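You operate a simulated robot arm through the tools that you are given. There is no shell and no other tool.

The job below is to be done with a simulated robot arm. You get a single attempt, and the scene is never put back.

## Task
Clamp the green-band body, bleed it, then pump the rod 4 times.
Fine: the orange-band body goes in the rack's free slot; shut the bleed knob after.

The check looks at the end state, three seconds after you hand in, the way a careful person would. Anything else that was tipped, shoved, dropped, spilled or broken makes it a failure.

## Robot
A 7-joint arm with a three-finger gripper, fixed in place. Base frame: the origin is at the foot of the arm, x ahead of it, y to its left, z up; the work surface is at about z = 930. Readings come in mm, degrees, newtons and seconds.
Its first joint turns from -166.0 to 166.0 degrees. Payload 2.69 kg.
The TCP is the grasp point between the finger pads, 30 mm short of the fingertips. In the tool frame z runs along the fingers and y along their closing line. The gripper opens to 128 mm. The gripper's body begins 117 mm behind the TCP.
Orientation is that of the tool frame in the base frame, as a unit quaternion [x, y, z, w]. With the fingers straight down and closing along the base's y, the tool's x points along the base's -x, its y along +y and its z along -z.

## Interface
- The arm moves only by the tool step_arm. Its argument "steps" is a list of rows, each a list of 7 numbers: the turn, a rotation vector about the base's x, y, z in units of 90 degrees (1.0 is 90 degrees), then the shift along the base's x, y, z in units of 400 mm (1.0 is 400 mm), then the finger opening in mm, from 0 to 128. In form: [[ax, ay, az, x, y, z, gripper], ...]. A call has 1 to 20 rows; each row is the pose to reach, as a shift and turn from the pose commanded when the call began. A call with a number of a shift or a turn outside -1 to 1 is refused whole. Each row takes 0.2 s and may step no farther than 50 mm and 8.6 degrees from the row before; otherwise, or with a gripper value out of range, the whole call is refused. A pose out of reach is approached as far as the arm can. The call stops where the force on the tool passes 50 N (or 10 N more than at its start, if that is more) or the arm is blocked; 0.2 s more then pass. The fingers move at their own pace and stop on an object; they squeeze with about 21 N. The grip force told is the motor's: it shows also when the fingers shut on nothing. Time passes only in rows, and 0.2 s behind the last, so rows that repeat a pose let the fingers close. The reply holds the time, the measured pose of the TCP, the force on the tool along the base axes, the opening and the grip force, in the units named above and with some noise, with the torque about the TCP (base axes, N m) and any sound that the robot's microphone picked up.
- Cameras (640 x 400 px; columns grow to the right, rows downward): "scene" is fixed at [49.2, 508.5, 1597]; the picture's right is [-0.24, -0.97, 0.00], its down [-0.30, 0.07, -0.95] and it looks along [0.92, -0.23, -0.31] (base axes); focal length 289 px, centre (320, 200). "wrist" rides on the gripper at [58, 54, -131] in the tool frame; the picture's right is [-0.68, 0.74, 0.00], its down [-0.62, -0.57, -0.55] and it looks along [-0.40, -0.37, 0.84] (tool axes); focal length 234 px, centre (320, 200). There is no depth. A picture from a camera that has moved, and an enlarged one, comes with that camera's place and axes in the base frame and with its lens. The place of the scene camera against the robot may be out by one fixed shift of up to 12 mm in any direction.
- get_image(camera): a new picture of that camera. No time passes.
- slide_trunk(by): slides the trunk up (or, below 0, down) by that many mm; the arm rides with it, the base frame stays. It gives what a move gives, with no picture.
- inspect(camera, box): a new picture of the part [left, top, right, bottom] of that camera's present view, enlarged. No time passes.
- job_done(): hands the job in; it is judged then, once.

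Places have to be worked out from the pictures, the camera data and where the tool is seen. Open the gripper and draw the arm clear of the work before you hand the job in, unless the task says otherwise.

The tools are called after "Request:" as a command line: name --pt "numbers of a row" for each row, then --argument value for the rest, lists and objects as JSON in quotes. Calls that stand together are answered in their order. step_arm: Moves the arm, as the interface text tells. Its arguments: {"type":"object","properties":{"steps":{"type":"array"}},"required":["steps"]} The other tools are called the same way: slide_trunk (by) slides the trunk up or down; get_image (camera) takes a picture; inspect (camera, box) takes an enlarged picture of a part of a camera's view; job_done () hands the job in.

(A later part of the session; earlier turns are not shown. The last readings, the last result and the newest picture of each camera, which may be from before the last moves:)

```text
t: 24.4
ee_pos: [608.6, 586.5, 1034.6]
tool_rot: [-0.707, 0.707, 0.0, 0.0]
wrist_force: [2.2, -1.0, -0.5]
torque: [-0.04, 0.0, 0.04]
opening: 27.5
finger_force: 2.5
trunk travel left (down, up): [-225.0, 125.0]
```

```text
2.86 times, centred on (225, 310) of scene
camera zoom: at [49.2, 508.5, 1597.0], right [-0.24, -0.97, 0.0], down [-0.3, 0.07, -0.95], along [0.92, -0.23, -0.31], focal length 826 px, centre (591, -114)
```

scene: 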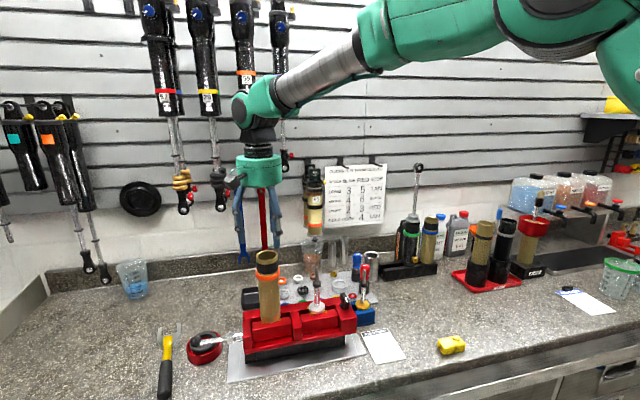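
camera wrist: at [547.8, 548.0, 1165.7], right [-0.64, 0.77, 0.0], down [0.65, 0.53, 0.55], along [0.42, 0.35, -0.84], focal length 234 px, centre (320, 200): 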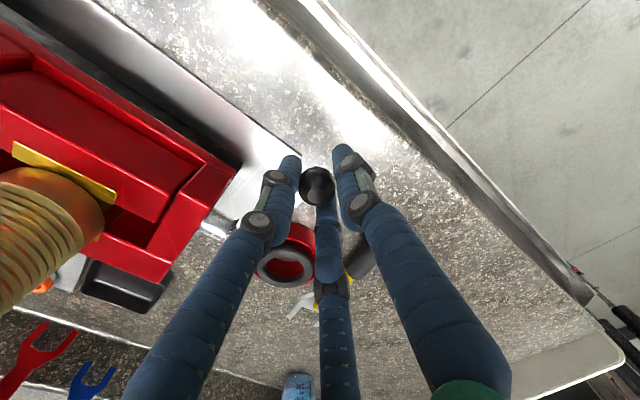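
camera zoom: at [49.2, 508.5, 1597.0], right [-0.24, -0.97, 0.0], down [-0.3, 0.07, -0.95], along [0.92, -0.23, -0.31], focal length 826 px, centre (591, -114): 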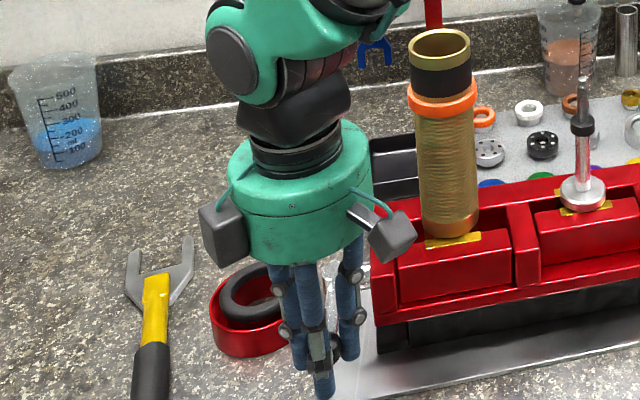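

At 90° still no stop; I nudge another ~5° to check for the limit.

Request:
step_arm --pt "0 0 0.0278 0 -0.0091 0 24" --pt "0 0 0.0556 0.001 -0.0183 0 24" --pt "0 0 0.0556 0.001 -0.0183 0 24"

Request:
get_image --camera "wrist"

Request:
inspect --camera "scene" --box '[220, 260, 320, 380]'

```text
t: 25.2
ee_pos: [609.0, 579.9, 1035.3]
tool_rot: [0.738, -0.675, 0.0, 0.0]
wrist_force: [2.0, 7.6, 1.3]
torque: [0.15, -0.02, 0.02]
opening: 29.4
finger_force: 4.3
trunk travel left (down, up): [-225.0, 125.0]
```

```text
taken
camera wrist: at [560.4, 517.0, 1165.9], right [-0.79, 0.61, 0.0], down [0.51, 0.66, 0.55], along [0.34, 0.44, -0.84], focal length 234 px, centre (320, 200)
```

wrist: 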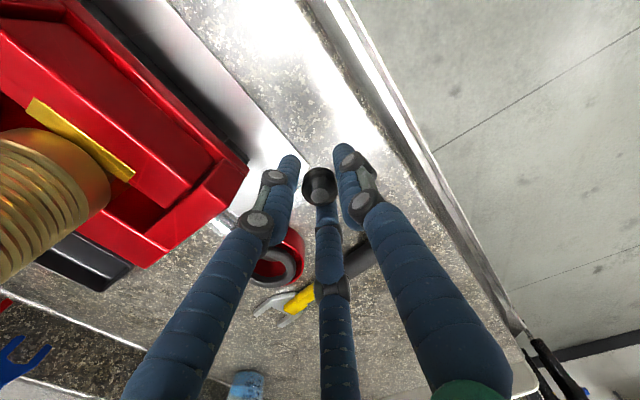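

```text
3.33 times, centred on (270, 320) of scene
camera zoom: at [49.2, 508.5, 1597.0], right [-0.24, -0.97, 0.0], down [-0.3, 0.07, -0.95], along [0.92, -0.23, -0.31], focal length 964 px, centre (487, -200)
```

zoom: 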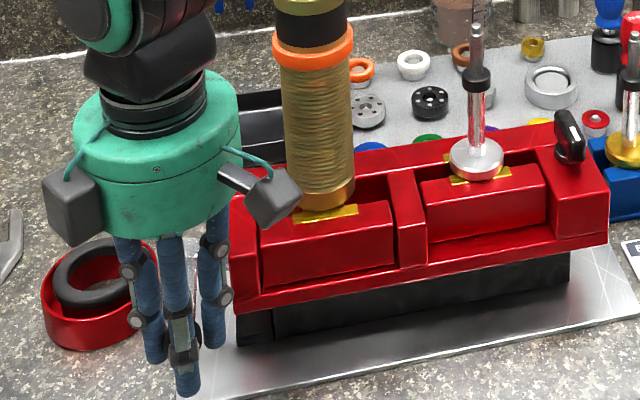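

Resistance begins just past 90°, so the vise's open position is reached. I release the ball, rise straight up, and turn the hand to yaw 180° on the way to the tube (this orientation later suits a side grasp with the camera on top).

Request:
step_arm --pt "0 0 0 0 0.01 0 40" --pt "0 0 0 0 0.012 0 52" --pt "0 0 0 0 0.012 0 52" --pt "0 0 0 0 0.012 0.08 52" --pt "0 0 0 0 0.012 0.18 60" --pt "0 0 0 0 0.012 0.28 70" --pt "0 0 0 0 0.012 0.38 80" --pt "0 0 0 0 0.012 0.48 90" --pt "0 0 0 0 0.012 0.58 90" --pt "0 0 0 0 0.012 0.68 90"

Request:
step_arm --pt "0 0 0.09 0.02 -0.03 0 90" --pt "0 0 0.18 0.04 -0.06 0 90" --pt "0 0 0.27 0.06 -0.09 0 90" --pt "0 0 0.36 0.08 -0.12 0 90" --pt "0 0 0.45 0.1 -0.15 0 90" --pt "0 0 0.54 0.13 -0.18 0 90" --pt "0 0 0.63 0.16 -0.21 0 90" --pt "0 0 0.72 0.19 -0.24 0 90" --pt "0 0 0.81 0.22 -0.255 0 90" --pt "0 0 0.9 0.25 -0.265 0 90" --pt "0 0 0.9444 0.265 -0.27 0 90" --pt "0 0 0.9444 0.265 -0.27 0 90"

Request:
get_image --camera "wrist"

Request:
get_image --camera "scene"

```text
t: 27.4
ee_pos: [609.3, 583.4, 1307.6]
tool_rot: [0.738, -0.675, 0.001, 0.0]
wrist_force: [-0.3, 0.7, -0.5]
torque: [0.02, 0.0, -0.02]
opening: 90.0
finger_force: 0.1
trunk travel left (down, up): [-225.0, 125.0]
```

```text
t: 30.0
ee_pos: [714.3, 475.4, 1306.9]
tool_rot: [1.0, 0.0, -0.001, 0.0]
wrist_force: [0.1, 0.9, -0.2]
torque: [-0.01, 0.03, -0.04]
opening: 90.3
finger_force: 0.0
trunk travel left (down, up): [-225.0, 125.0]
```

```text
taken
camera wrist: at [772.9, 422.4, 1436.8], right [-0.68, -0.74, 0.0], down [-0.62, 0.57, 0.55], along [-0.4, 0.37, -0.84], focal length 234 px, centre (320, 200)
```

wrist: 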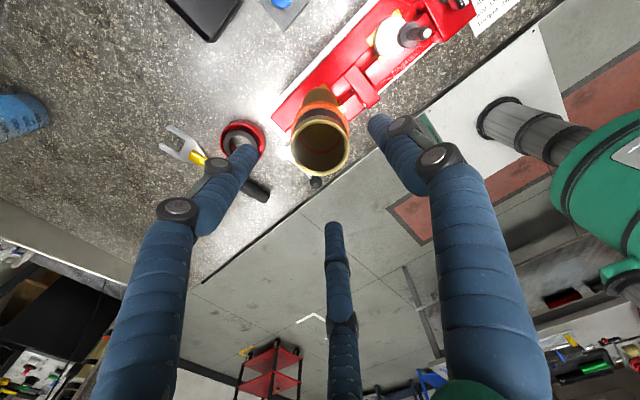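

```text
taken
```

scene: 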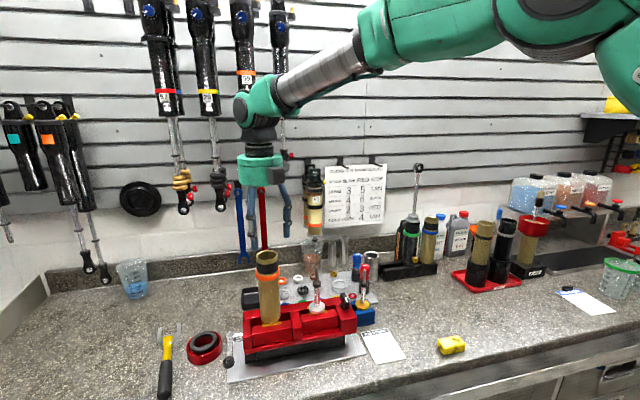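

Tube is centred below the TCP. I descend and close on it again.

Request:
step_arm --pt "0 0 0 0.001 0.002 -0.1 90" --pt "0 0 0 0.001 0.002 -0.2 90" --pt "0 0 0 0.001 0.002 -0.3 90" --pt "0 0 0 0.001 0.002 -0.39 90" --pt "0 0 0 0.001 0.002 -0.39 70" --pt "0 0 0 0.001 0.002 -0.39 60" --pt "0 0 0 0.001 0.002 -0.39 40" --pt "0 0 0 0.001 0.002 -0.39 40"

```text
t: 31.8
ee_pos: [715.2, 478.2, 1150.2]
tool_rot: [1.0, 0.0, -0.001, 0.0]
wrist_force: [-0.8, -1.3, 0.3]
torque: [-0.02, 0.01, 0.02]
opening: 59.5
finger_force: 21.3
trunk travel left (down, up): [-225.0, 125.0]
```

Solid centred grip (59.5 mm, 21 N). I lift 20 mm and check.

Request:
step_arm --pt "0 0 0 0 0 0.015 40" --pt "0 0 0 0 0 0.03 40" --pt "0 0 0 0 0 0.05 40" --pt "0 0 0 0 0 0.05 40"

Request:
inspect --camera "scene" --box '[200, 230, 350, 380]'

```text
t: 32.8
ee_pos: [714.4, 476.5, 1170.5]
tool_rot: [1.0, 0.0, 0.001, 0.0]
wrist_force: [-0.5, -0.4, -3.4]
torque: [0.04, 0.04, -0.02]
opening: 58.9
finger_force: 20.5
trunk travel left (down, up): [-225.0, 125.0]
```

```text
2.67 times, centred on (275, 305) of scene
camera zoom: at [49.2, 508.5, 1597.0], right [-0.24, -0.97, 0.0], down [-0.3, 0.07, -0.95], along [0.92, -0.23, -0.31], focal length 771 px, centre (440, -80)
```

zoom: 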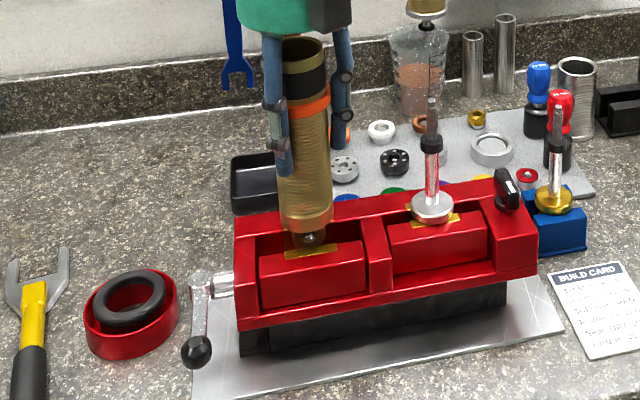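

It lifts cleanly (~0.35 kg) and a narrow lug shows beneath it. I lift further to see the whole lug.

Request:
step_arm --pt "0 0 0 0 0 0.06 40" --pt "0 0 0 0 0 0.12 40" --pt "0 0 0 0 0 0.2 40" --pt "0 0 0 0 0 0.28 40" --pt "0 0 0 0 0 0.28 40"

Request:
inspect --camera "scene" --box '[220, 200, 340, 320]'

Request:
get_image --camera "wrist"

```text
t: 34.0
ee_pos: [714.5, 476.4, 1280.9]
tool_rot: [1.0, 0.0, 0.0, -0.001]
wrist_force: [0.3, -0.7, -4.8]
torque: [-0.01, -0.02, 0.03]
opening: 58.8
finger_force: 20.5
trunk travel left (down, up): [-225.0, 125.0]
```

```text
3.33 times, centred on (280, 260) of scene
camera zoom: at [49.2, 508.5, 1597.0], right [-0.24, -0.97, 0.0], down [-0.3, 0.07, -0.95], along [0.92, -0.23, -0.31], focal length 964 px, centre (453, 0)
```

zoom: 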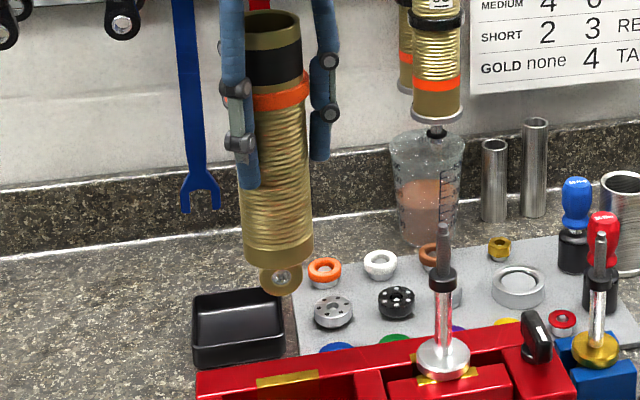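

```text
taken
camera wrist: at [773.6, 423.2, 1412.4], right [-0.68, -0.74, 0.0], down [-0.62, 0.57, 0.55], along [-0.4, 0.37, -0.84], focal length 234 px, centre (320, 200)
```

wrist: 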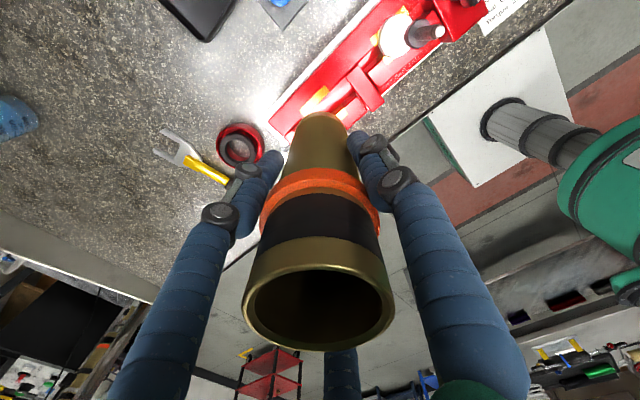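

There is a flat eye lug under the body (hole axis along x), so it can't stand on the bench and must keep this heading. The tall green rod (eye ≈1390) beside the free slot would crowd a top-down hand, so I'll set the tube back into the open vise and regrasp it from the side.

Request:
step_arm --pt "0 0 0 0 0 -0.1 40" --pt "0 0 0 0 0 -0.2 40" --pt "0 0 0 0 0 -0.26 40" --pt "0 0 0 0 0 -0.3 40" --pt "0 0 0 0 0 -0.32 40" --pt "0 0 0 0 0 -0.325 40" --pt "0 0 0 0 0 -0.325 40"

Request:
inspect --camera "scene" --box '[200, 230, 350, 380]'

```text
t: 35.6
ee_pos: [715.9, 477.6, 1150.9]
tool_rot: [1.0, 0.0, 0.0, 0.0]
wrist_force: [0.4, -0.6, -3.6]
torque: [-0.03, 0.05, -0.01]
opening: 58.9
finger_force: 21.2
trunk travel left (down, up): [-225.0, 125.0]
```

```text
2.67 times, centred on (275, 305) of scene
camera zoom: at [49.2, 508.5, 1597.0], right [-0.24, -0.97, 0.0], down [-0.3, 0.07, -0.95], along [0.92, -0.23, -0.31], focal length 771 px, centre (440, -80)
```

zoom: 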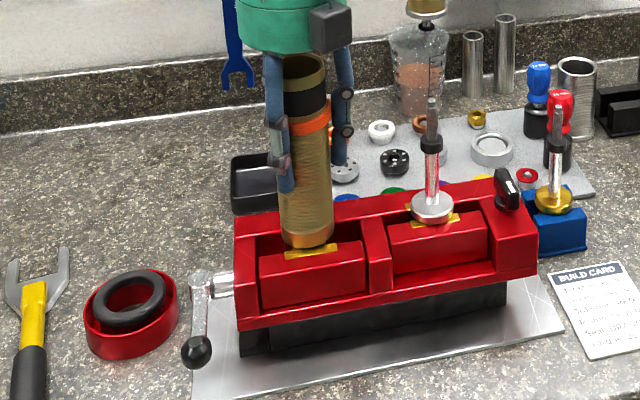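

Still carrying the weight (−3.6 N); I ease down a couple of mm until it rests.

Request:
step_arm --pt "0 0 0 0 0 -0.0025 40" --pt "0 0 0 0 0 -0.005 40" --pt "0 0 0 0 0 -0.005 40"

```text
t: 36.4
ee_pos: [715.4, 476.9, 1150.4]
tool_rot: [1.0, -0.001, -0.001, 0.0]
wrist_force: [-0.8, 0.0, -3.2]
torque: [0.05, 0.01, 0.02]
opening: 59.0
finger_force: 20.9
trunk travel left (down, up): [-225.0, 125.0]
```

Request:
step_arm --pt "0 0 0 0 0 -0.0025 40" --pt "0 0 0 0 0 -0.005 40" --pt "0 0 0 0 0 -0.005 40"

```text
t: 37.2
ee_pos: [714.6, 475.9, 1150.2]
tool_rot: [1.0, -0.001, 0.001, 0.0]
wrist_force: [-1.8, -2.9, 10.8]
torque: [0.08, 0.0, 0.05]
opening: 59.0
finger_force: 20.9
trunk travel left (down, up): [-225.0, 125.0]
```

It rests now (+10.8 N). I relax 1 mm, open, and rise clear.

Request:
step_arm --pt "0 0 0 0 0 0.0025 40" --pt "0 0 0 0 0 0.0025 60" --pt "0 0 0 0 0 0.0025 75" --pt "0 0 0 0 0 0.0025 90" --pt "0 0 0 0 0 0.0025 90" --pt "0 0 0 0 0 0.1 90" --pt "0 0 0 0 0 0.2 90" --pt "0 0 0 0 0 0.3 90" --pt "0 0 0 0 0 0.4 90" --pt "0 0 0 0 0 0.5 90"

Request:
inspect --camera "scene" --box '[200, 230, 350, 380]'

Request:
get_image --camera "wrist"

```text
t: 39.4
ee_pos: [713.5, 477.9, 1348.4]
tool_rot: [1.0, 0.0, 0.001, 0.0]
wrist_force: [0.3, 0.1, -0.7]
torque: [0.02, -0.01, 0.0]
opening: 89.9
finger_force: 0.0
trunk travel left (down, up): [-225.0, 125.0]
```

```text
2.67 times, centred on (275, 305) of scene
camera zoom: at [49.2, 508.5, 1597.0], right [-0.24, -0.97, 0.0], down [-0.3, 0.07, -0.95], along [0.92, -0.23, -0.31], focal length 771 px, centre (440, -80)
```

zoom: 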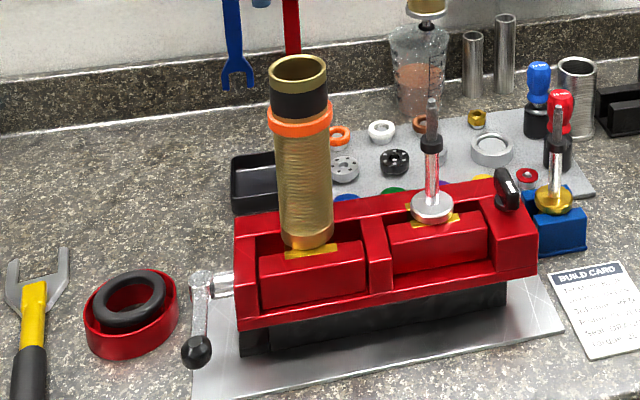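

```text
taken
camera wrist: at [773.2, 423.6, 1479.5], right [-0.68, -0.74, 0.0], down [-0.62, 0.57, 0.55], along [-0.4, 0.37, -0.84], focal length 234 px, centre (320, 200)
```

wrist: 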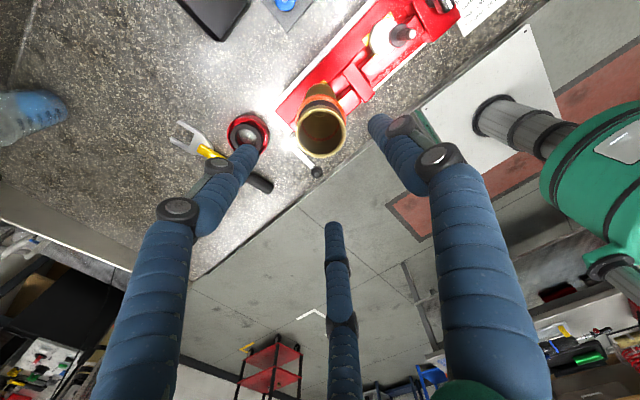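

The tube stands steady in the open jaws. I move to free space and pitch the hand to horizontal (fingers pointing +x).

Request:
step_arm --pt "0 -0.05 0 -0.04 -0.04 0 90" --pt "0 -0.13 0 -0.08 -0.08 0 90" --pt "0 -0.22 0 -0.12 -0.12 0 90" --pt "0 -0.31 0 -0.16 -0.16 0 90" --pt "0 -0.4 0 -0.2 -0.2 0 90" --pt "0 -0.49 0 -0.24 -0.24 0 90" --pt "0 -0.58 0 -0.28 -0.28 0 90" --pt "0 -0.67 0 -0.3 -0.32 0 90" --pt "0 -0.76 0 -0.3 -0.36 0 90" --pt "0 -0.85 0 -0.3 -0.4 0 90" --pt "0 -0.93 0 -0.3 -0.44 0 90" --pt "0 -1.0 0 -0.3 -0.48 0 90" --pt "0 -1.0 0 -0.3 -0.48 0 90"

Request:
get_image --camera "wrist"

Request:
get_image --camera "scene"

```text
t: 42.2
ee_pos: [594.6, 284.3, 1349.5]
tool_rot: [0.706, -0.001, 0.708, -0.001]
wrist_force: [0.5, -0.2, 0.4]
torque: [-0.01, -0.01, 0.0]
opening: 90.0
finger_force: 0.0
trunk travel left (down, up): [-225.0, 125.0]
```

```text
taken
camera wrist: at [463.8, 231.5, 1407.1], right [0.0, -0.74, -0.68], down [-0.55, 0.57, -0.62], along [0.84, 0.37, -0.4], focal length 234 px, centre (320, 200)
```

wrist: 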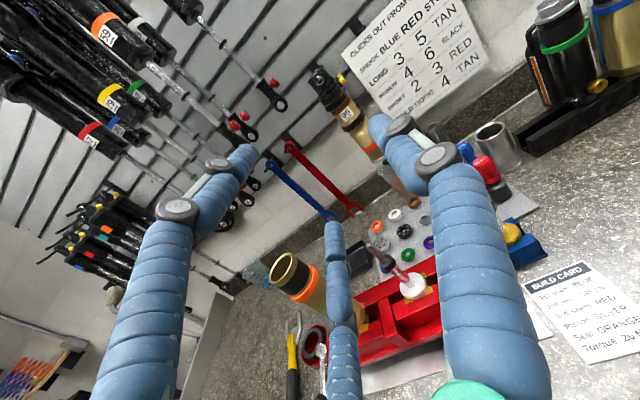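

```text
taken
```

scene: 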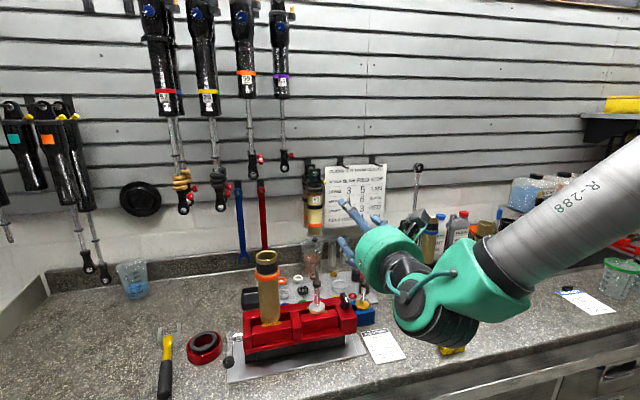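

Horizontal pose achieved. I move to a scouting view in front of the rack.

Request:
step_arm --pt "0 0 0 0.03 -0.1 -0.05 90" --pt "0 0 0 0.07 -0.2 -0.1 90" --pt "0 0 0 0.11 -0.3 -0.15 90" --pt "0 0 0 0.15 -0.4 -0.2 90" --pt "0 0 0 0.19 -0.5 -0.25 90" --pt "0 0 0 0.23 -0.6 -0.3 90" --pt "0 0 0 0.28 -0.69 -0.35 90" --pt "0 0 0 0.34 -0.77 -0.4 90" --pt "0 0 0 0.42 -0.83 -0.46 90" --pt "0 0 0 0.5 -0.86 -0.53 90" --pt "0 0 0 0.5 -0.86 -0.62 90" --pt "0 0 0 0.5 -0.86 -0.62 90"

Request:
get_image --camera "wrist"

Request:
inspect --camera "wrist" --box '[180, 40, 440, 240]'

Request:
get_image --camera "scene"

```text
t: 44.8
ee_pos: [794.0, 31.8, 1112.0]
tool_rot: [0.711, -0.041, 0.701, 0.041]
wrist_force: [0.0, 0.3, -0.2]
torque: [-0.01, 0.0, 0.02]
opening: 90.0
finger_force: 0.0
out of reach, approached as far as the arm can: row 5, 6, 7, 8, 9, 10, 11, 12
trunk travel left (down, up): [-225.0, 125.0]
```

```text
taken
camera wrist: at [658.6, -5.5, 1171.9], right [-0.09, -0.73, -0.68], down [-0.49, 0.63, -0.61], along [0.87, 0.27, -0.42], focal length 234 px, centre (320, 200)
```

wrist: 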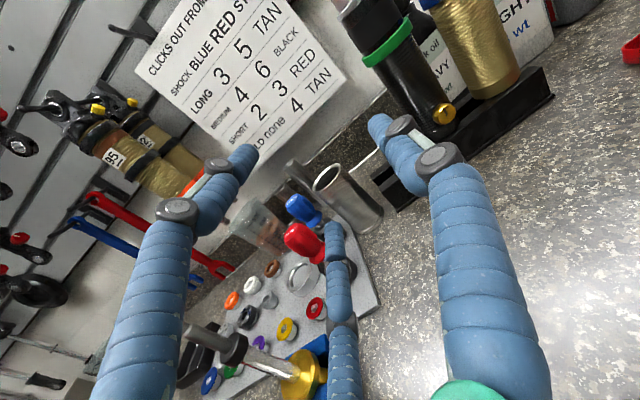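

```text
2.00 times, centred on (310, 140) of wrist
camera zoom: at [658.6, -5.5, 1171.9], right [-0.09, -0.73, -0.68], down [-0.49, 0.63, -0.61], along [0.87, 0.27, -0.42], focal length 468 px, centre (340, 320)
```

zoom: 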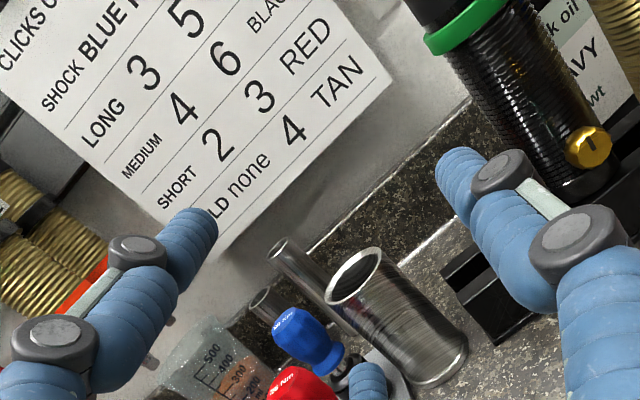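

```text
taken
```

scene: 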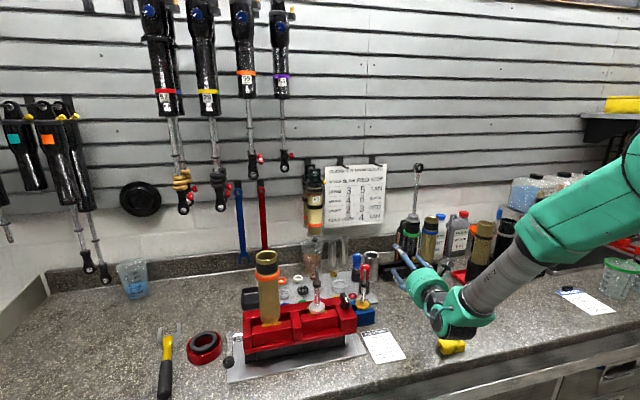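

The arm can't hold this roll that far to the right. The finger pattern repeats every 120°, so I'll use a roll of +60° instead (single finger toward −y, camera on the +y side). First I back off toward the earlier reachable point.

Request:
step_arm --pt "0 0 0 -0.05 0.08 0.05 90" --pt "0 0 0 -0.12 0.16 0.1 90" --pt "0 0 0 -0.18 0.24 0.15 90" --pt "0 0 0 -0.24 0.32 0.2 90" --pt "0 0 0 -0.3 0.4 0.25 90" --pt "0 0 0 -0.35 0.48 0.3 90" --pt "0 0 0 -0.4 0.56 0.35 90" --pt "0 0 0 -0.4 0.64 0.4 90" --pt "0 0 0 -0.4 0.64 0.4 90"

```text
t: 46.8
ee_pos: [633.4, 290.8, 1273.2]
tool_rot: [0.711, -0.041, 0.701, 0.041]
wrist_force: [0.6, 0.4, 0.2]
torque: [-0.03, 0.01, -0.04]
opening: 90.0
finger_force: 0.1
trunk travel left (down, up): [-225.0, 125.0]
```

The commanded pose equals the achieved one, yaw −6.65°. I correct the yaw and then roll −120° about x in two calls, staying in free space.

Request:
step_arm --pt "0 0 0.0739 -0.05 0 0.1 90" --pt "0 0 0.0739 -0.05 0 0.1 90"

Request:
step_arm --pt "-0.09 0 0 0 0 0 90" --pt "-0.18 0 0 0 0 0 90" --pt "-0.27 0 0 0 0 0 90" --pt "-0.36 0 0 0 0 0 90" --pt "-0.45 0 0 0 0 0 90" --pt "-0.54 0 0 0 0 0 90" --pt "-0.62 0 0 0 0 0 90" --pt "-0.6667 0 0 0 0 0 90"

Request:
step_arm --pt "-0.09 0 0 0 0 0 90" --pt "-0.18 0 0 0 0 0 90" --pt "-0.27 0 0 0 0 0 90" --pt "-0.36 0 0 0 0 0 90" --pt "-0.45 0 0 0 0 0 90" --pt "-0.54 0 0 0 0 0 90" --pt "-0.62 0 0 0 0 0 90" --pt "-0.6667 0 0 0 0 0 90"

Request:
get_image --camera "wrist"

```text
t: 47.4
ee_pos: [610.9, 287.3, 1314.4]
tool_rot: [0.711, 0.0, 0.703, -0.001]
wrist_force: [-1.7, -1.7, 0.5]
torque: [-0.01, 0.06, 0.1]
opening: 90.3
finger_force: 0.0
trunk travel left (down, up): [-225.0, 125.0]
```

```text
t: 49.2
ee_pos: [614.7, 289.6, 1312.7]
tool_rot: [0.617, 0.351, 0.607, 0.356]
wrist_force: [0.8, 0.4, 1.1]
torque: [0.01, 0.01, 0.02]
opening: 89.8
finger_force: 0.0
trunk travel left (down, up): [-225.0, 125.0]
```

```text
t: 51.0
ee_pos: [614.5, 289.2, 1313.0]
tool_rot: [0.356, 0.608, 0.35, 0.618]
wrist_force: [-0.3, 0.8, 0.2]
torque: [0.03, 0.01, 0.01]
opening: 90.0
finger_force: 0.1
trunk travel left (down, up): [-225.0, 125.0]
```

```text
taken
camera wrist: at [484.5, 368.3, 1329.8], right [-0.01, -0.22, 0.98], down [-0.56, -0.81, -0.18], along [0.83, -0.55, -0.11], focal length 234 px, centre (320, 200)
```

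wrist: 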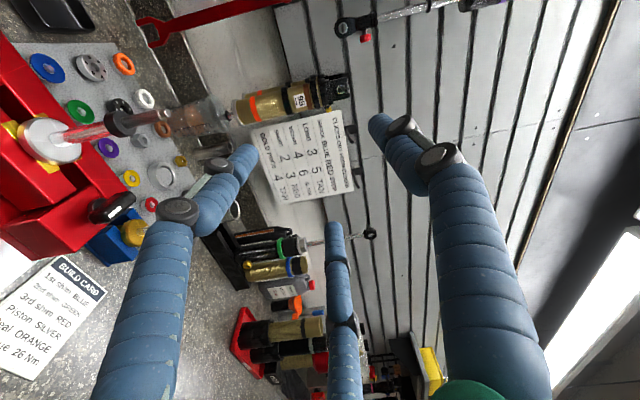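

Roll 60° is set (single finger toward −y). Now I try the scouting position near the rack again with this roll.

Request:
step_arm --pt "0 0 0 0.03 -0.1 -0.04 90" --pt "0 0 0 0.07 -0.2 -0.08 90" --pt "0 0 0 0.11 -0.3 -0.12 90" --pt "0 0 0 0.15 -0.4 -0.16 90" --pt "0 0 0 0.19 -0.48 -0.2 90" --pt "0 0 0 0.25 -0.56 -0.25 90" --pt "0 0 0 0.31 -0.64 -0.3 90" --pt "0 0 0 0.37 -0.7 -0.35 90" --pt "0 0 0 0.43 -0.74 -0.42 90" --pt "0 0 0 0.45 -0.76 -0.48 90" --pt "0 0 0 0.45 -0.76 -0.48 90"

Request:
get_image --camera "wrist"

Request:
inspect --camera "wrist" --box '[230, 60, 400, 230]'

Request:
get_image --camera "scene"

```text
t: 53.4
ee_pos: [793.3, 48.7, 1126.6]
tool_rot: [0.383, 0.597, 0.324, 0.627]
wrist_force: [0.7, 0.4, -0.7]
torque: [0.01, -0.06, -0.01]
opening: 90.0
finger_force: 0.0
out of reach, approached as far as the arm can: row 6, 7, 8, 9, 10, 11
trunk travel left (down, up): [-225.0, 125.0]
```

```text
taken
camera wrist: at [670.7, 138.6, 1144.2], right [-0.02, -0.22, 0.98], down [-0.62, -0.76, -0.18], along [0.78, -0.61, -0.12], focal length 234 px, centre (320, 200)
```

wrist: 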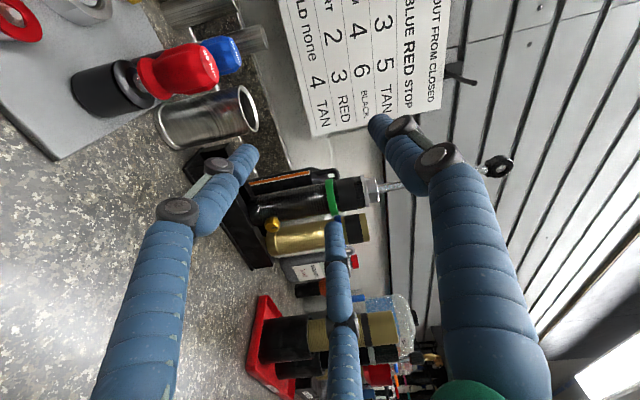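

```text
2.35 times, centred on (315, 145) of wrist
camera zoom: at [670.7, 138.6, 1144.2], right [-0.02, -0.22, 0.98], down [-0.62, -0.76, -0.18], along [0.78, -0.61, -0.12], focal length 551 px, centre (332, 329)
```

zoom: 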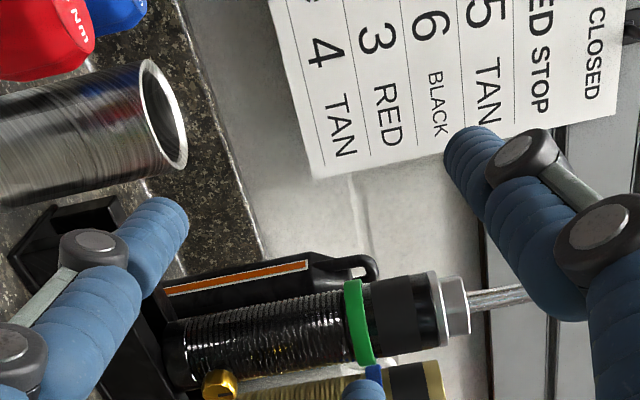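

```text
taken
```

scene: 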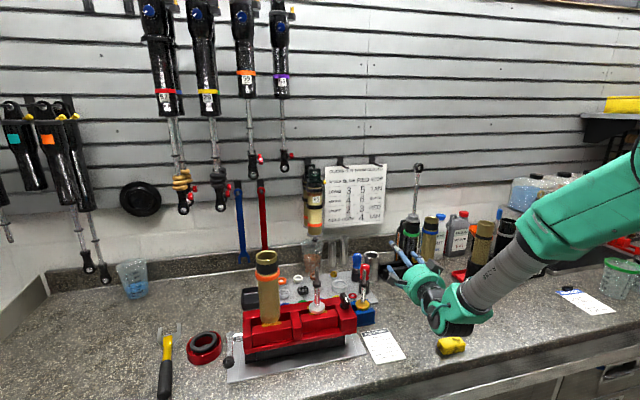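

Same limit, so it is another joint, probably because the shoulder is high. I back off, restore yaw, rise, then lower the trunk so a horizontal hand at low z is easier.

Request:
step_arm --pt "0 0 0 -0.06 0.08 0.06 90" --pt "0 0 0 -0.12 0.16 0.12 90" --pt "0 0 0 -0.18 0.24 0.18 90" --pt "0 0 0 -0.24 0.32 0.24 90" --pt "0 0 0 -0.3 0.4 0.3 90" --pt "0 0 0 -0.36 0.48 0.36 90" --pt "0 0 0 -0.4 0.55 0.42 90" --pt "0 0 0.0594 -0.4 0.6 0.5 90" --pt "0 0 0.0594 -0.4 0.6 0.6 90" --pt "0 0 0.0594 -0.4 0.6 0.7 90" --pt "0 0 0.0594 -0.4 0.6 0.7 90"

Request:
slide_trunk --by -200

Request:
get_image --camera "scene"

```text
t: 55.8
ee_pos: [633.1, 288.8, 1409.0]
tool_rot: [0.354, 0.613, 0.353, 0.611]
wrist_force: [-0.5, -0.8, -0.1]
torque: [-0.04, 0.04, 0.05]
opening: 89.9
finger_force: 0.1
trunk travel left (down, up): [-225.0, 125.0]
```

```text
t: 58.0
ee_pos: [632.5, 289.2, 1208.2]
tool_rot: [0.355, 0.613, 0.352, 0.611]
wrist_force: [1.2, -0.4, -0.7]
torque: [0.01, -0.01, -0.02]
opening: 90.0
finger_force: 0.1
trunk travel left (down, up): [-25.0, 325.0]
```

```text
taken
```

scene: 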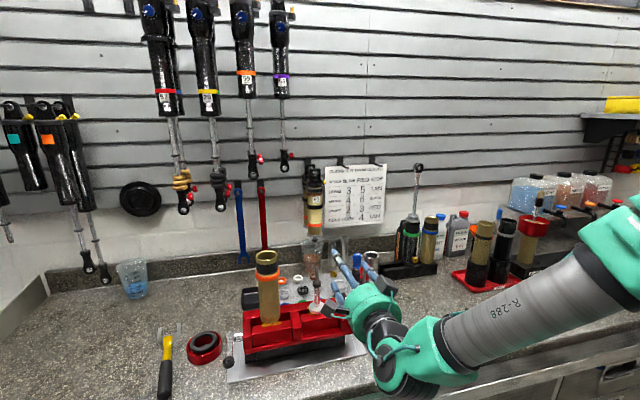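

Trunk lowered 200 mm. I retry moving to the rack with the horizontal hand.

Request:
step_arm --pt "0 0 0 0.02 -0.1 0 90" --pt "0 0 0 0.05 -0.2 0 90" --pt "0 0 0 0.08 -0.3 0 90" --pt "0 0 0 0.13 -0.4 -0.02 90" --pt "0 0 0 0.18 -0.5 -0.05 90" --pt "0 0 0 0.24 -0.6 -0.08 90" --pt "0 0 0 0.31 -0.68 -0.12 90" --pt "0 0 0 0.39 -0.75 -0.16 90" --pt "0 0 0 0.47 -0.8 -0.18 90" --pt "0 0 0 0.47 -0.8 -0.18 90"

Request:
get_image --camera "wrist"

Request:
get_image --camera "scene"

```text
t: 60.2
ee_pos: [818.9, 25.1, 1147.7]
tool_rot: [0.378, 0.606, 0.327, 0.619]
wrist_force: [-0.5, 0.0, -0.5]
torque: [-0.02, -0.05, 0.01]
opening: 89.9
finger_force: 0.0
out of reach, approached as far as the arm can: row 6, 7, 8, 9, 10
trunk travel left (down, up): [-25.0, 325.0]
```

```text
taken
camera wrist: at [694.5, 111.1, 1167.6], right [0.0, -0.22, 0.98], down [-0.61, -0.77, -0.17], along [0.79, -0.59, -0.14], focal length 234 px, centre (320, 200)
```

wrist: 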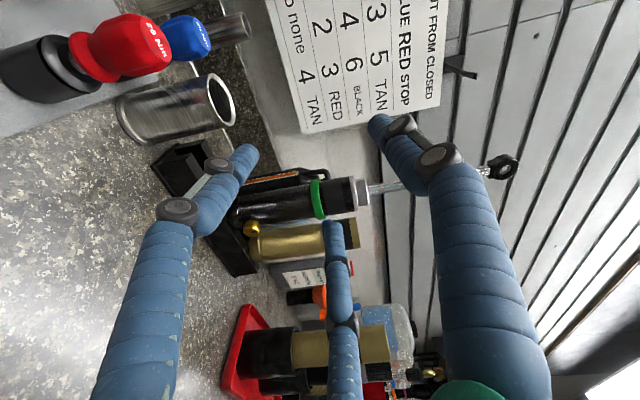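

```text
taken
```

scene: 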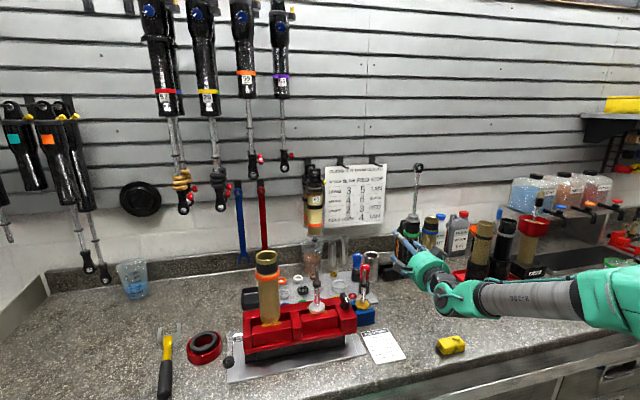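

The tool can't cross the arm's radial line when horizontal (a wrist joint flips). A downward-pitched hand (~35°) should avoid that and still clamps along y, so I back off and pitch down.

Request:
step_arm --pt "0 0 0 -0.06 0.08 0.04 90" --pt "0 0 0 -0.12 0.16 0.08 90" --pt "0 0 0 -0.18 0.24 0.12 90" --pt "0 0 0 -0.24 0.32 0.16 90" --pt "0 0 0 -0.3 0.4 0.18 90" --pt "0 0 0 -0.36 0.48 0.18 90" --pt "0 0 0 -0.42 0.56 0.18 90" --pt "0 0 0 -0.46 0.64 0.18 90" --pt "0 0 0.058 -0.46 0.66 0.2 90" --pt "0 0 0.058 -0.46 0.66 0.2 90"

Request:
step_arm --pt "0 0.08 0 0 0 0.03 90" --pt "0 0.16 0 0 0 0.06 90" --pt "0 0.24 0 0 0 0.09 90" --pt "0 0.32 0 0 0 0.12 90" --pt "0 0.39 0 0 0 0.12 90" --pt "0 0.39 0 0 0 0.12 90"

Request:
get_image --camera "scene"

```text
t: 62.4
ee_pos: [637.0, 288.9, 1228.5]
tool_rot: [0.351, 0.623, 0.355, 0.602]
wrist_force: [0.4, 0.4, -0.4]
torque: [0.03, 0.0, -0.03]
opening: 90.2
finger_force: 0.1
trunk travel left (down, up): [-25.0, 325.0]
```

```text
t: 63.8
ee_pos: [636.2, 290.1, 1234.9]
tool_rot: [0.411, 0.722, 0.284, 0.479]
wrist_force: [-0.8, -1.0, 0.1]
torque: [0.04, 0.0, 0.01]
opening: 90.2
finger_force: 0.0
out of reach, approached as far as the arm can: row 3, 4, 5, 6
trunk travel left (down, up): [-25.0, 325.0]
```

```text
taken
```

scene: 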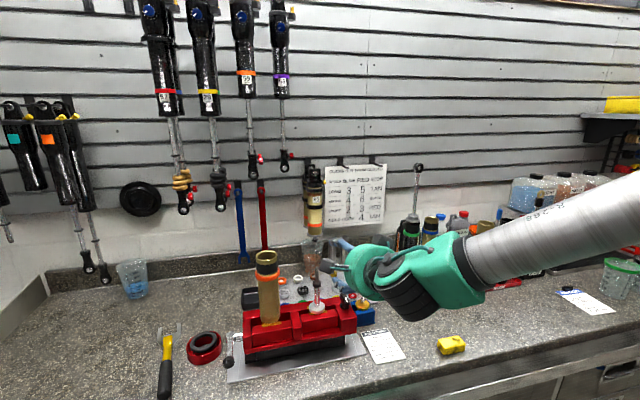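

It stops at ~22° of pitch in this wrist branch. I unwind: first roll −60° about the tool axis back toward the default roll, then pitch down to vertical.

Request:
step_arm --pt "-0.077 -0.001 0.0316 0 0 0.02 90" --pt "-0.154 -0.003 0.063 0 0 0.04 90" --pt "-0.231 -0.004 0.095 0 0 0.06 90" --pt "-0.308 -0.005 0.1265 0 0 0.08 90" --pt "-0.386 -0.007 0.158 0 0 0.1 90" --pt "-0.463 -0.008 0.19 0 0 0.12 90" --pt "-0.54 -0.01 0.221 0 0 0.12 90" --pt "-0.617 -0.011 0.253 0 0 0.12 90"

Request:
step_arm --pt "0 0.08 0 0 0 0 90" --pt "0 0.16 0 0 0 0 90" --pt "0 0.24 0 0 0 0 90" --pt "0 0.32 0 0 0 0 90" --pt "0 0.4 0 0 0 0 90" --pt "0 0.48 0 0 0 0 90" --pt "0 0.56 0 0 0 0 90" --pt "0 0.64 0 0 0 0 90" --pt "0 0.72 0 0 0 0 90" --pt "0 0.752 0 0 0 0 90"

```text
t: 65.6
ee_pos: [691.3, 220.3, 1111.9]
tool_rot: [0.047, 0.813, 0.139, 0.564]
wrist_force: [1.7, 3.2, -0.5]
torque: [-0.13, -0.02, -0.29]
opening: 90.1
finger_force: 0.0
out of reach, approached as far as the arm can: row 1, 2, 3, 4, 5, 6, 7, 8
trunk travel left (down, up): [-25.0, 325.0]
```

```text
t: 66.3
ee_pos: [685.7, 212.1, 1080.7]
tool_rot: [0.073, 0.877, 0.139, 0.455]
wrist_force: [-1.1, -1.3, 17.6]
torque: [0.9, -0.29, -0.07]
opening: 94.9
finger_force: 3.6
out of reach, approached as far as the arm can: row 1, 2, 3
trunk travel left (down, up): [-25.0, 325.0]
stopped in row 3: the force on the tool passed its limit at 67 N (the readings are from after the stop); the commanded pose is now the measured one
```

The arm drifted while out of reach and touched something. I look right away.

Request:
get_image --camera "scene"

Request:
get_image --camera "wrist"

Request:
inspect --camera "scene" --box '[300, 230, 460, 370]'

```text
taken
```

scene: 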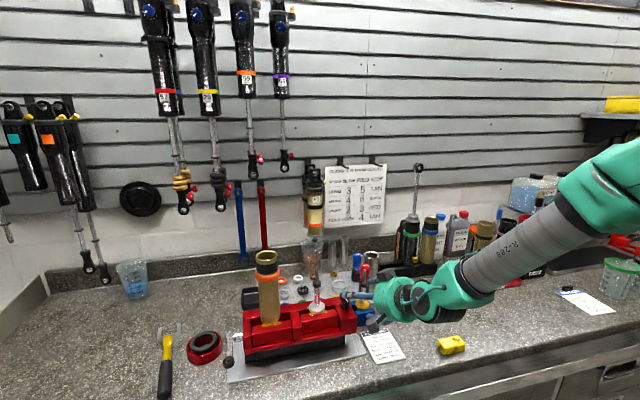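

```text
taken
camera wrist: at [546.2, 255.6, 1122.6], right [0.39, 0.53, 0.75], down [-0.1, -0.79, 0.6], along [0.92, -0.31, -0.26], focal length 234 px, centre (320, 200)
```

wrist: 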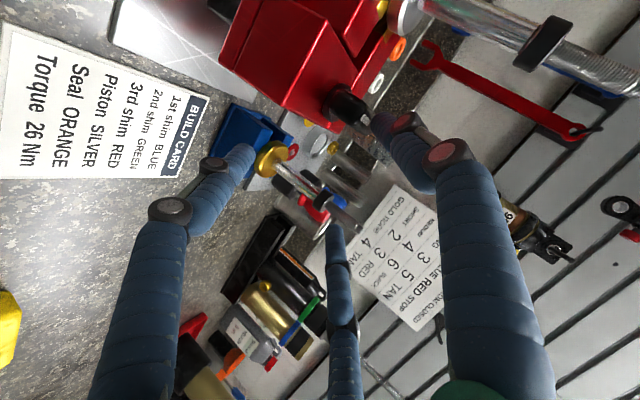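

```text
2.86 times, centred on (380, 300) of scene
camera zoom: at [49.2, 508.5, 1597.0], right [-0.24, -0.97, 0.0], down [-0.3, 0.07, -0.95], along [0.92, -0.23, -0.31], focal length 826 px, centre (149, -86)
```

zoom: 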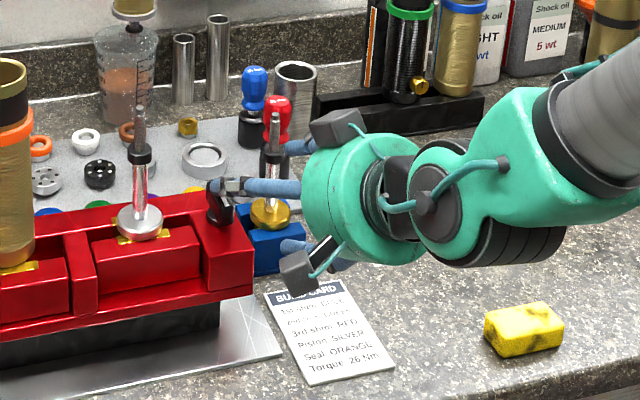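

A +y finger tip came down onto the black right-hand vise lever. I retreat gently straight up in small steps.

Request:
step_arm --pt "0 0 0 0 0 0.02 95" --pt "0 0 0 -0.02 0 0.05 95"

Request:
inspect --camera "scene" --box '[300, 230, 460, 370]'

```text
t: 66.9
ee_pos: [674.1, 210.4, 1082.3]
tool_rot: [0.071, 0.878, 0.139, 0.452]
wrist_force: [0.6, 0.0, -1.1]
torque: [-0.02, -0.02, 0.03]
opening: 94.9
finger_force: 0.1
out of reach, approached as far as the arm can: row 2
trunk travel left (down, up): [-25.0, 325.0]
```

```text
2.86 times, centred on (380, 300) of scene
camera zoom: at [49.2, 508.5, 1597.0], right [-0.24, -0.97, 0.0], down [-0.3, 0.07, -0.95], along [0.92, -0.23, -0.31], focal length 826 px, centre (149, -86)
```

zoom: 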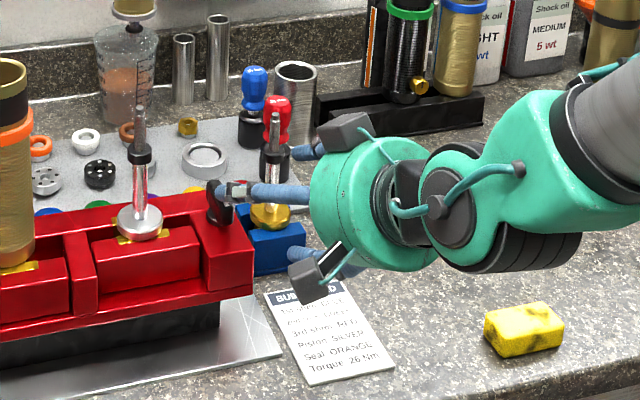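

Contact is gone. The gold shaft is inside the finger cage, so I back out along the tool axis (−0.81, −0.18, +0.55).

Request:
step_arm --pt "0 0 0 -0.04 -0.009 0.027 95" --pt "0 0 0 -0.08 -0.018 0.054 95"

Request:
inspect --camera "scene" --box '[300, 230, 460, 370]'

```text
t: 67.5
ee_pos: [652.2, 205.8, 1087.5]
tool_rot: [0.071, 0.878, 0.141, 0.452]
wrist_force: [-0.7, -0.1, -0.5]
torque: [-0.02, -0.01, -0.02]
opening: 95.1
finger_force: 0.1
out of reach, approached as far as the arm can: row 1, 2
trunk travel left (down, up): [-25.0, 325.0]
```

```text
2.86 times, centred on (380, 300) of scene
camera zoom: at [49.2, 508.5, 1597.0], right [-0.24, -0.97, 0.0], down [-0.3, 0.07, -0.95], along [0.92, -0.23, -0.31], focal length 826 px, centre (149, -86)
```

zoom: 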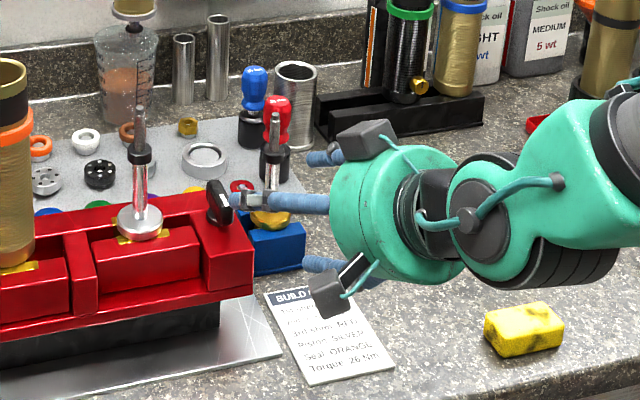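

Backing out works; I continue.

Request:
step_arm --pt "0 0 0 -0.06 -0.03 0.01 95" --pt "0 0 0 -0.12 -0.06 0.02 95"

Request:
get_image --camera "scene"

Request:
get_image --camera "wrist"

```text
t: 68.1
ee_pos: [606.9, 182.3, 1092.3]
tool_rot: [0.071, 0.879, 0.138, 0.45]
wrist_force: [2.4, 0.8, -2.8]
torque: [-0.04, -0.03, -0.09]
opening: 94.8
finger_force: 0.0
trunk travel left (down, up): [-25.0, 325.0]
```

```text
taken
```

scene: 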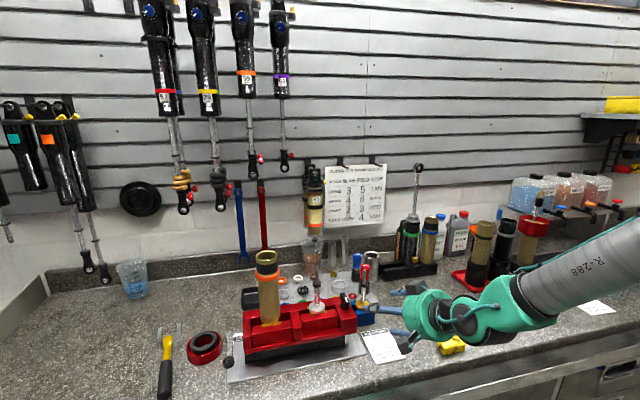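

```text
taken
camera wrist: at [466.6, 224.2, 1136.5], right [0.4, 0.53, 0.75], down [-0.09, -0.79, 0.61], along [0.91, -0.31, -0.27], focal length 234 px, centre (320, 200)
```

wrist: 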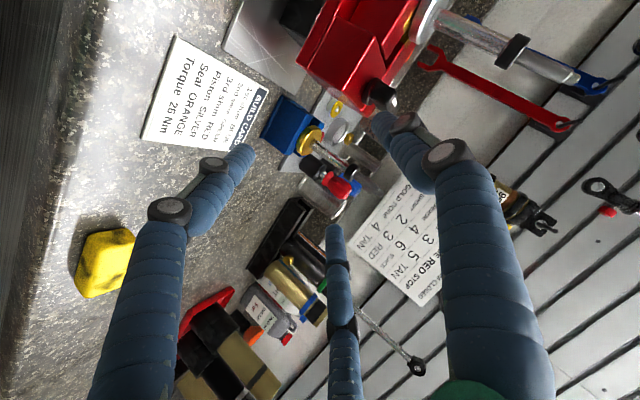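

Clear of everything. I raise the trunk back to get free room above, then inspect the vise and nearby items for disturbance.

Request:
slide_trunk --by 200

Request:
inspect --camera "scene" --box '[200, 230, 400, 380]'

Request:
get_image --camera "wrist"

```text
t: 70.3
ee_pos: [603.7, 179.9, 1295.4]
tool_rot: [0.071, 0.878, 0.139, 0.453]
wrist_force: [0.4, -0.5, -0.7]
torque: [0.0, 0.0, -0.01]
opening: 95.0
finger_force: 0.0
trunk travel left (down, up): [-225.0, 125.0]
```

```text
2.67 times, centred on (300, 305) of scene
camera zoom: at [49.2, 508.5, 1597.0], right [-0.24, -0.97, 0.0], down [-0.3, 0.07, -0.95], along [0.92, -0.23, -0.31], focal length 771 px, centre (373, -80)
```

zoom: 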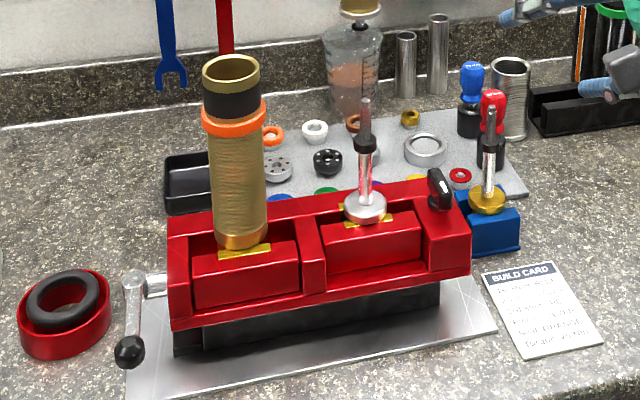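

```text
taken
camera wrist: at [463.9, 222.9, 1338.9], right [0.39, 0.53, 0.75], down [-0.09, -0.79, 0.61], along [0.92, -0.31, -0.26], focal length 234 px, centre (320, 200)
```

wrist: 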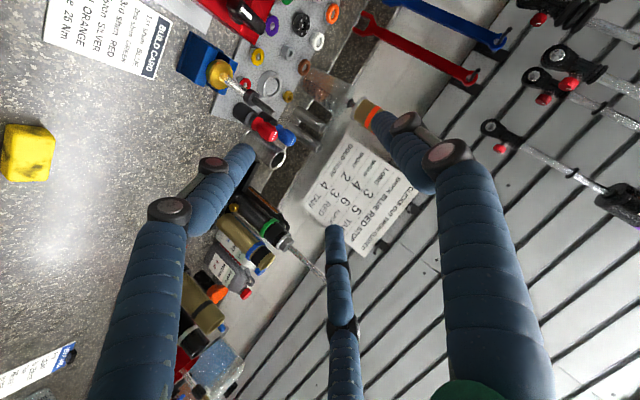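

Request:
inspect --camera "scene" --box '[320, 280, 420, 365]'

```text
4.71 times, centred on (370, 322) of scene
camera zoom: at [49.2, 508.5, 1597.0], right [-0.24, -0.97, 0.0], down [-0.3, 0.07, -0.95], along [0.92, -0.23, -0.31], focal length 1361 px, centre (85, -376)
```

zoom: 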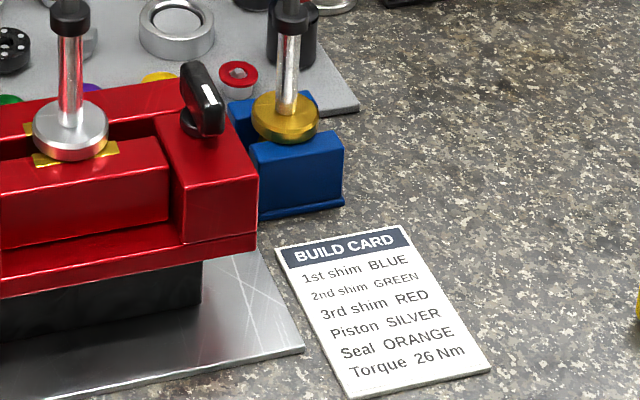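

Everything is exactly as before — no harm done. Now I rotate carefully back to tool-down (yaw 0) in small batches, checking for reach.

Request:
step_arm --pt "-0.0205 0.0668 0.0104 0 0 0.02 95" --pt "-0.041 0.1336 0.0209 0 0 0.04 95" --pt "-0.0614 0.2003 0.0313 0 0 0.06 95"

```text
t: 71.1
ee_pos: [599.9, 162.7, 1225.2]
tool_rot: [0.062, 0.942, 0.109, 0.313]
wrist_force: [-2.3, -0.7, 0.2]
torque: [0.07, -0.12, 0.0]
opening: 95.4
finger_force: 0.8
out of reach, approached as far as the arm can: row 1, 2, 3
trunk travel left (down, up): [-225.0, 125.0]
```

Orientation follows but height drops due to a joint limit. I raise the trunk by 120 mm for safety and continue in small steps.

Request:
slide_trunk --by 120

Request:
step_arm --pt "-0.0205 0.0668 0.0104 0 0 0 95" --pt "-0.041 0.1336 0.0209 0 0 0 95" --pt "-0.0614 0.2003 0.0313 0 0 0 95"

Request:
get_image --camera "scene"

```text
t: 72.6
ee_pos: [603.4, 164.4, 1343.0]
tool_rot: [0.062, 0.942, 0.108, 0.313]
wrist_force: [-0.1, 0.3, 0.2]
torque: [0.04, -0.03, 0.01]
opening: 94.9
finger_force: 0.0
trunk travel left (down, up): [-345.0, 5.0]
```

```text
t: 73.4
ee_pos: [602.6, 163.8, 1343.6]
tool_rot: [0.062, 0.942, 0.108, 0.312]
wrist_force: [0.6, 0.4, -0.8]
torque: [-0.05, -0.01, -0.02]
opening: 95.1
finger_force: 0.0
out of reach, approached as far as the arm can: row 1, 2, 3
trunk travel left (down, up): [-345.0, 5.0]
```

```text
taken
```

scene: 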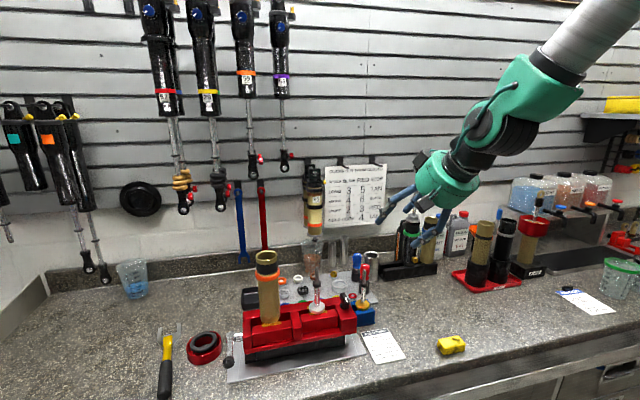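

The wrist is straight and must bend around sideways. I yaw the tool to the right (about −z) first, so the wrist can then fold down.

Request:
step_arm --pt "0 0 -0.08 0 0 0 95" --pt "0 0 -0.16 0 0 0 95" --pt "0 0 -0.24 0 0 0 95" --pt "0 0 -0.32 0 0 0 95" --pt "0 0 -0.4 0 0 0 95"

```text
t: 74.6
ee_pos: [603.1, 164.0, 1342.5]
tool_rot: [0.063, 0.942, 0.107, 0.312]
wrist_force: [0.3, -0.1, 0.6]
torque: [0.02, 0.03, 0.01]
opening: 95.0
finger_force: 0.1
out of reach, approached as far as the arm can: row 1, 2, 3, 4, 5
trunk travel left (down, up): [-345.0, 5.0]
```

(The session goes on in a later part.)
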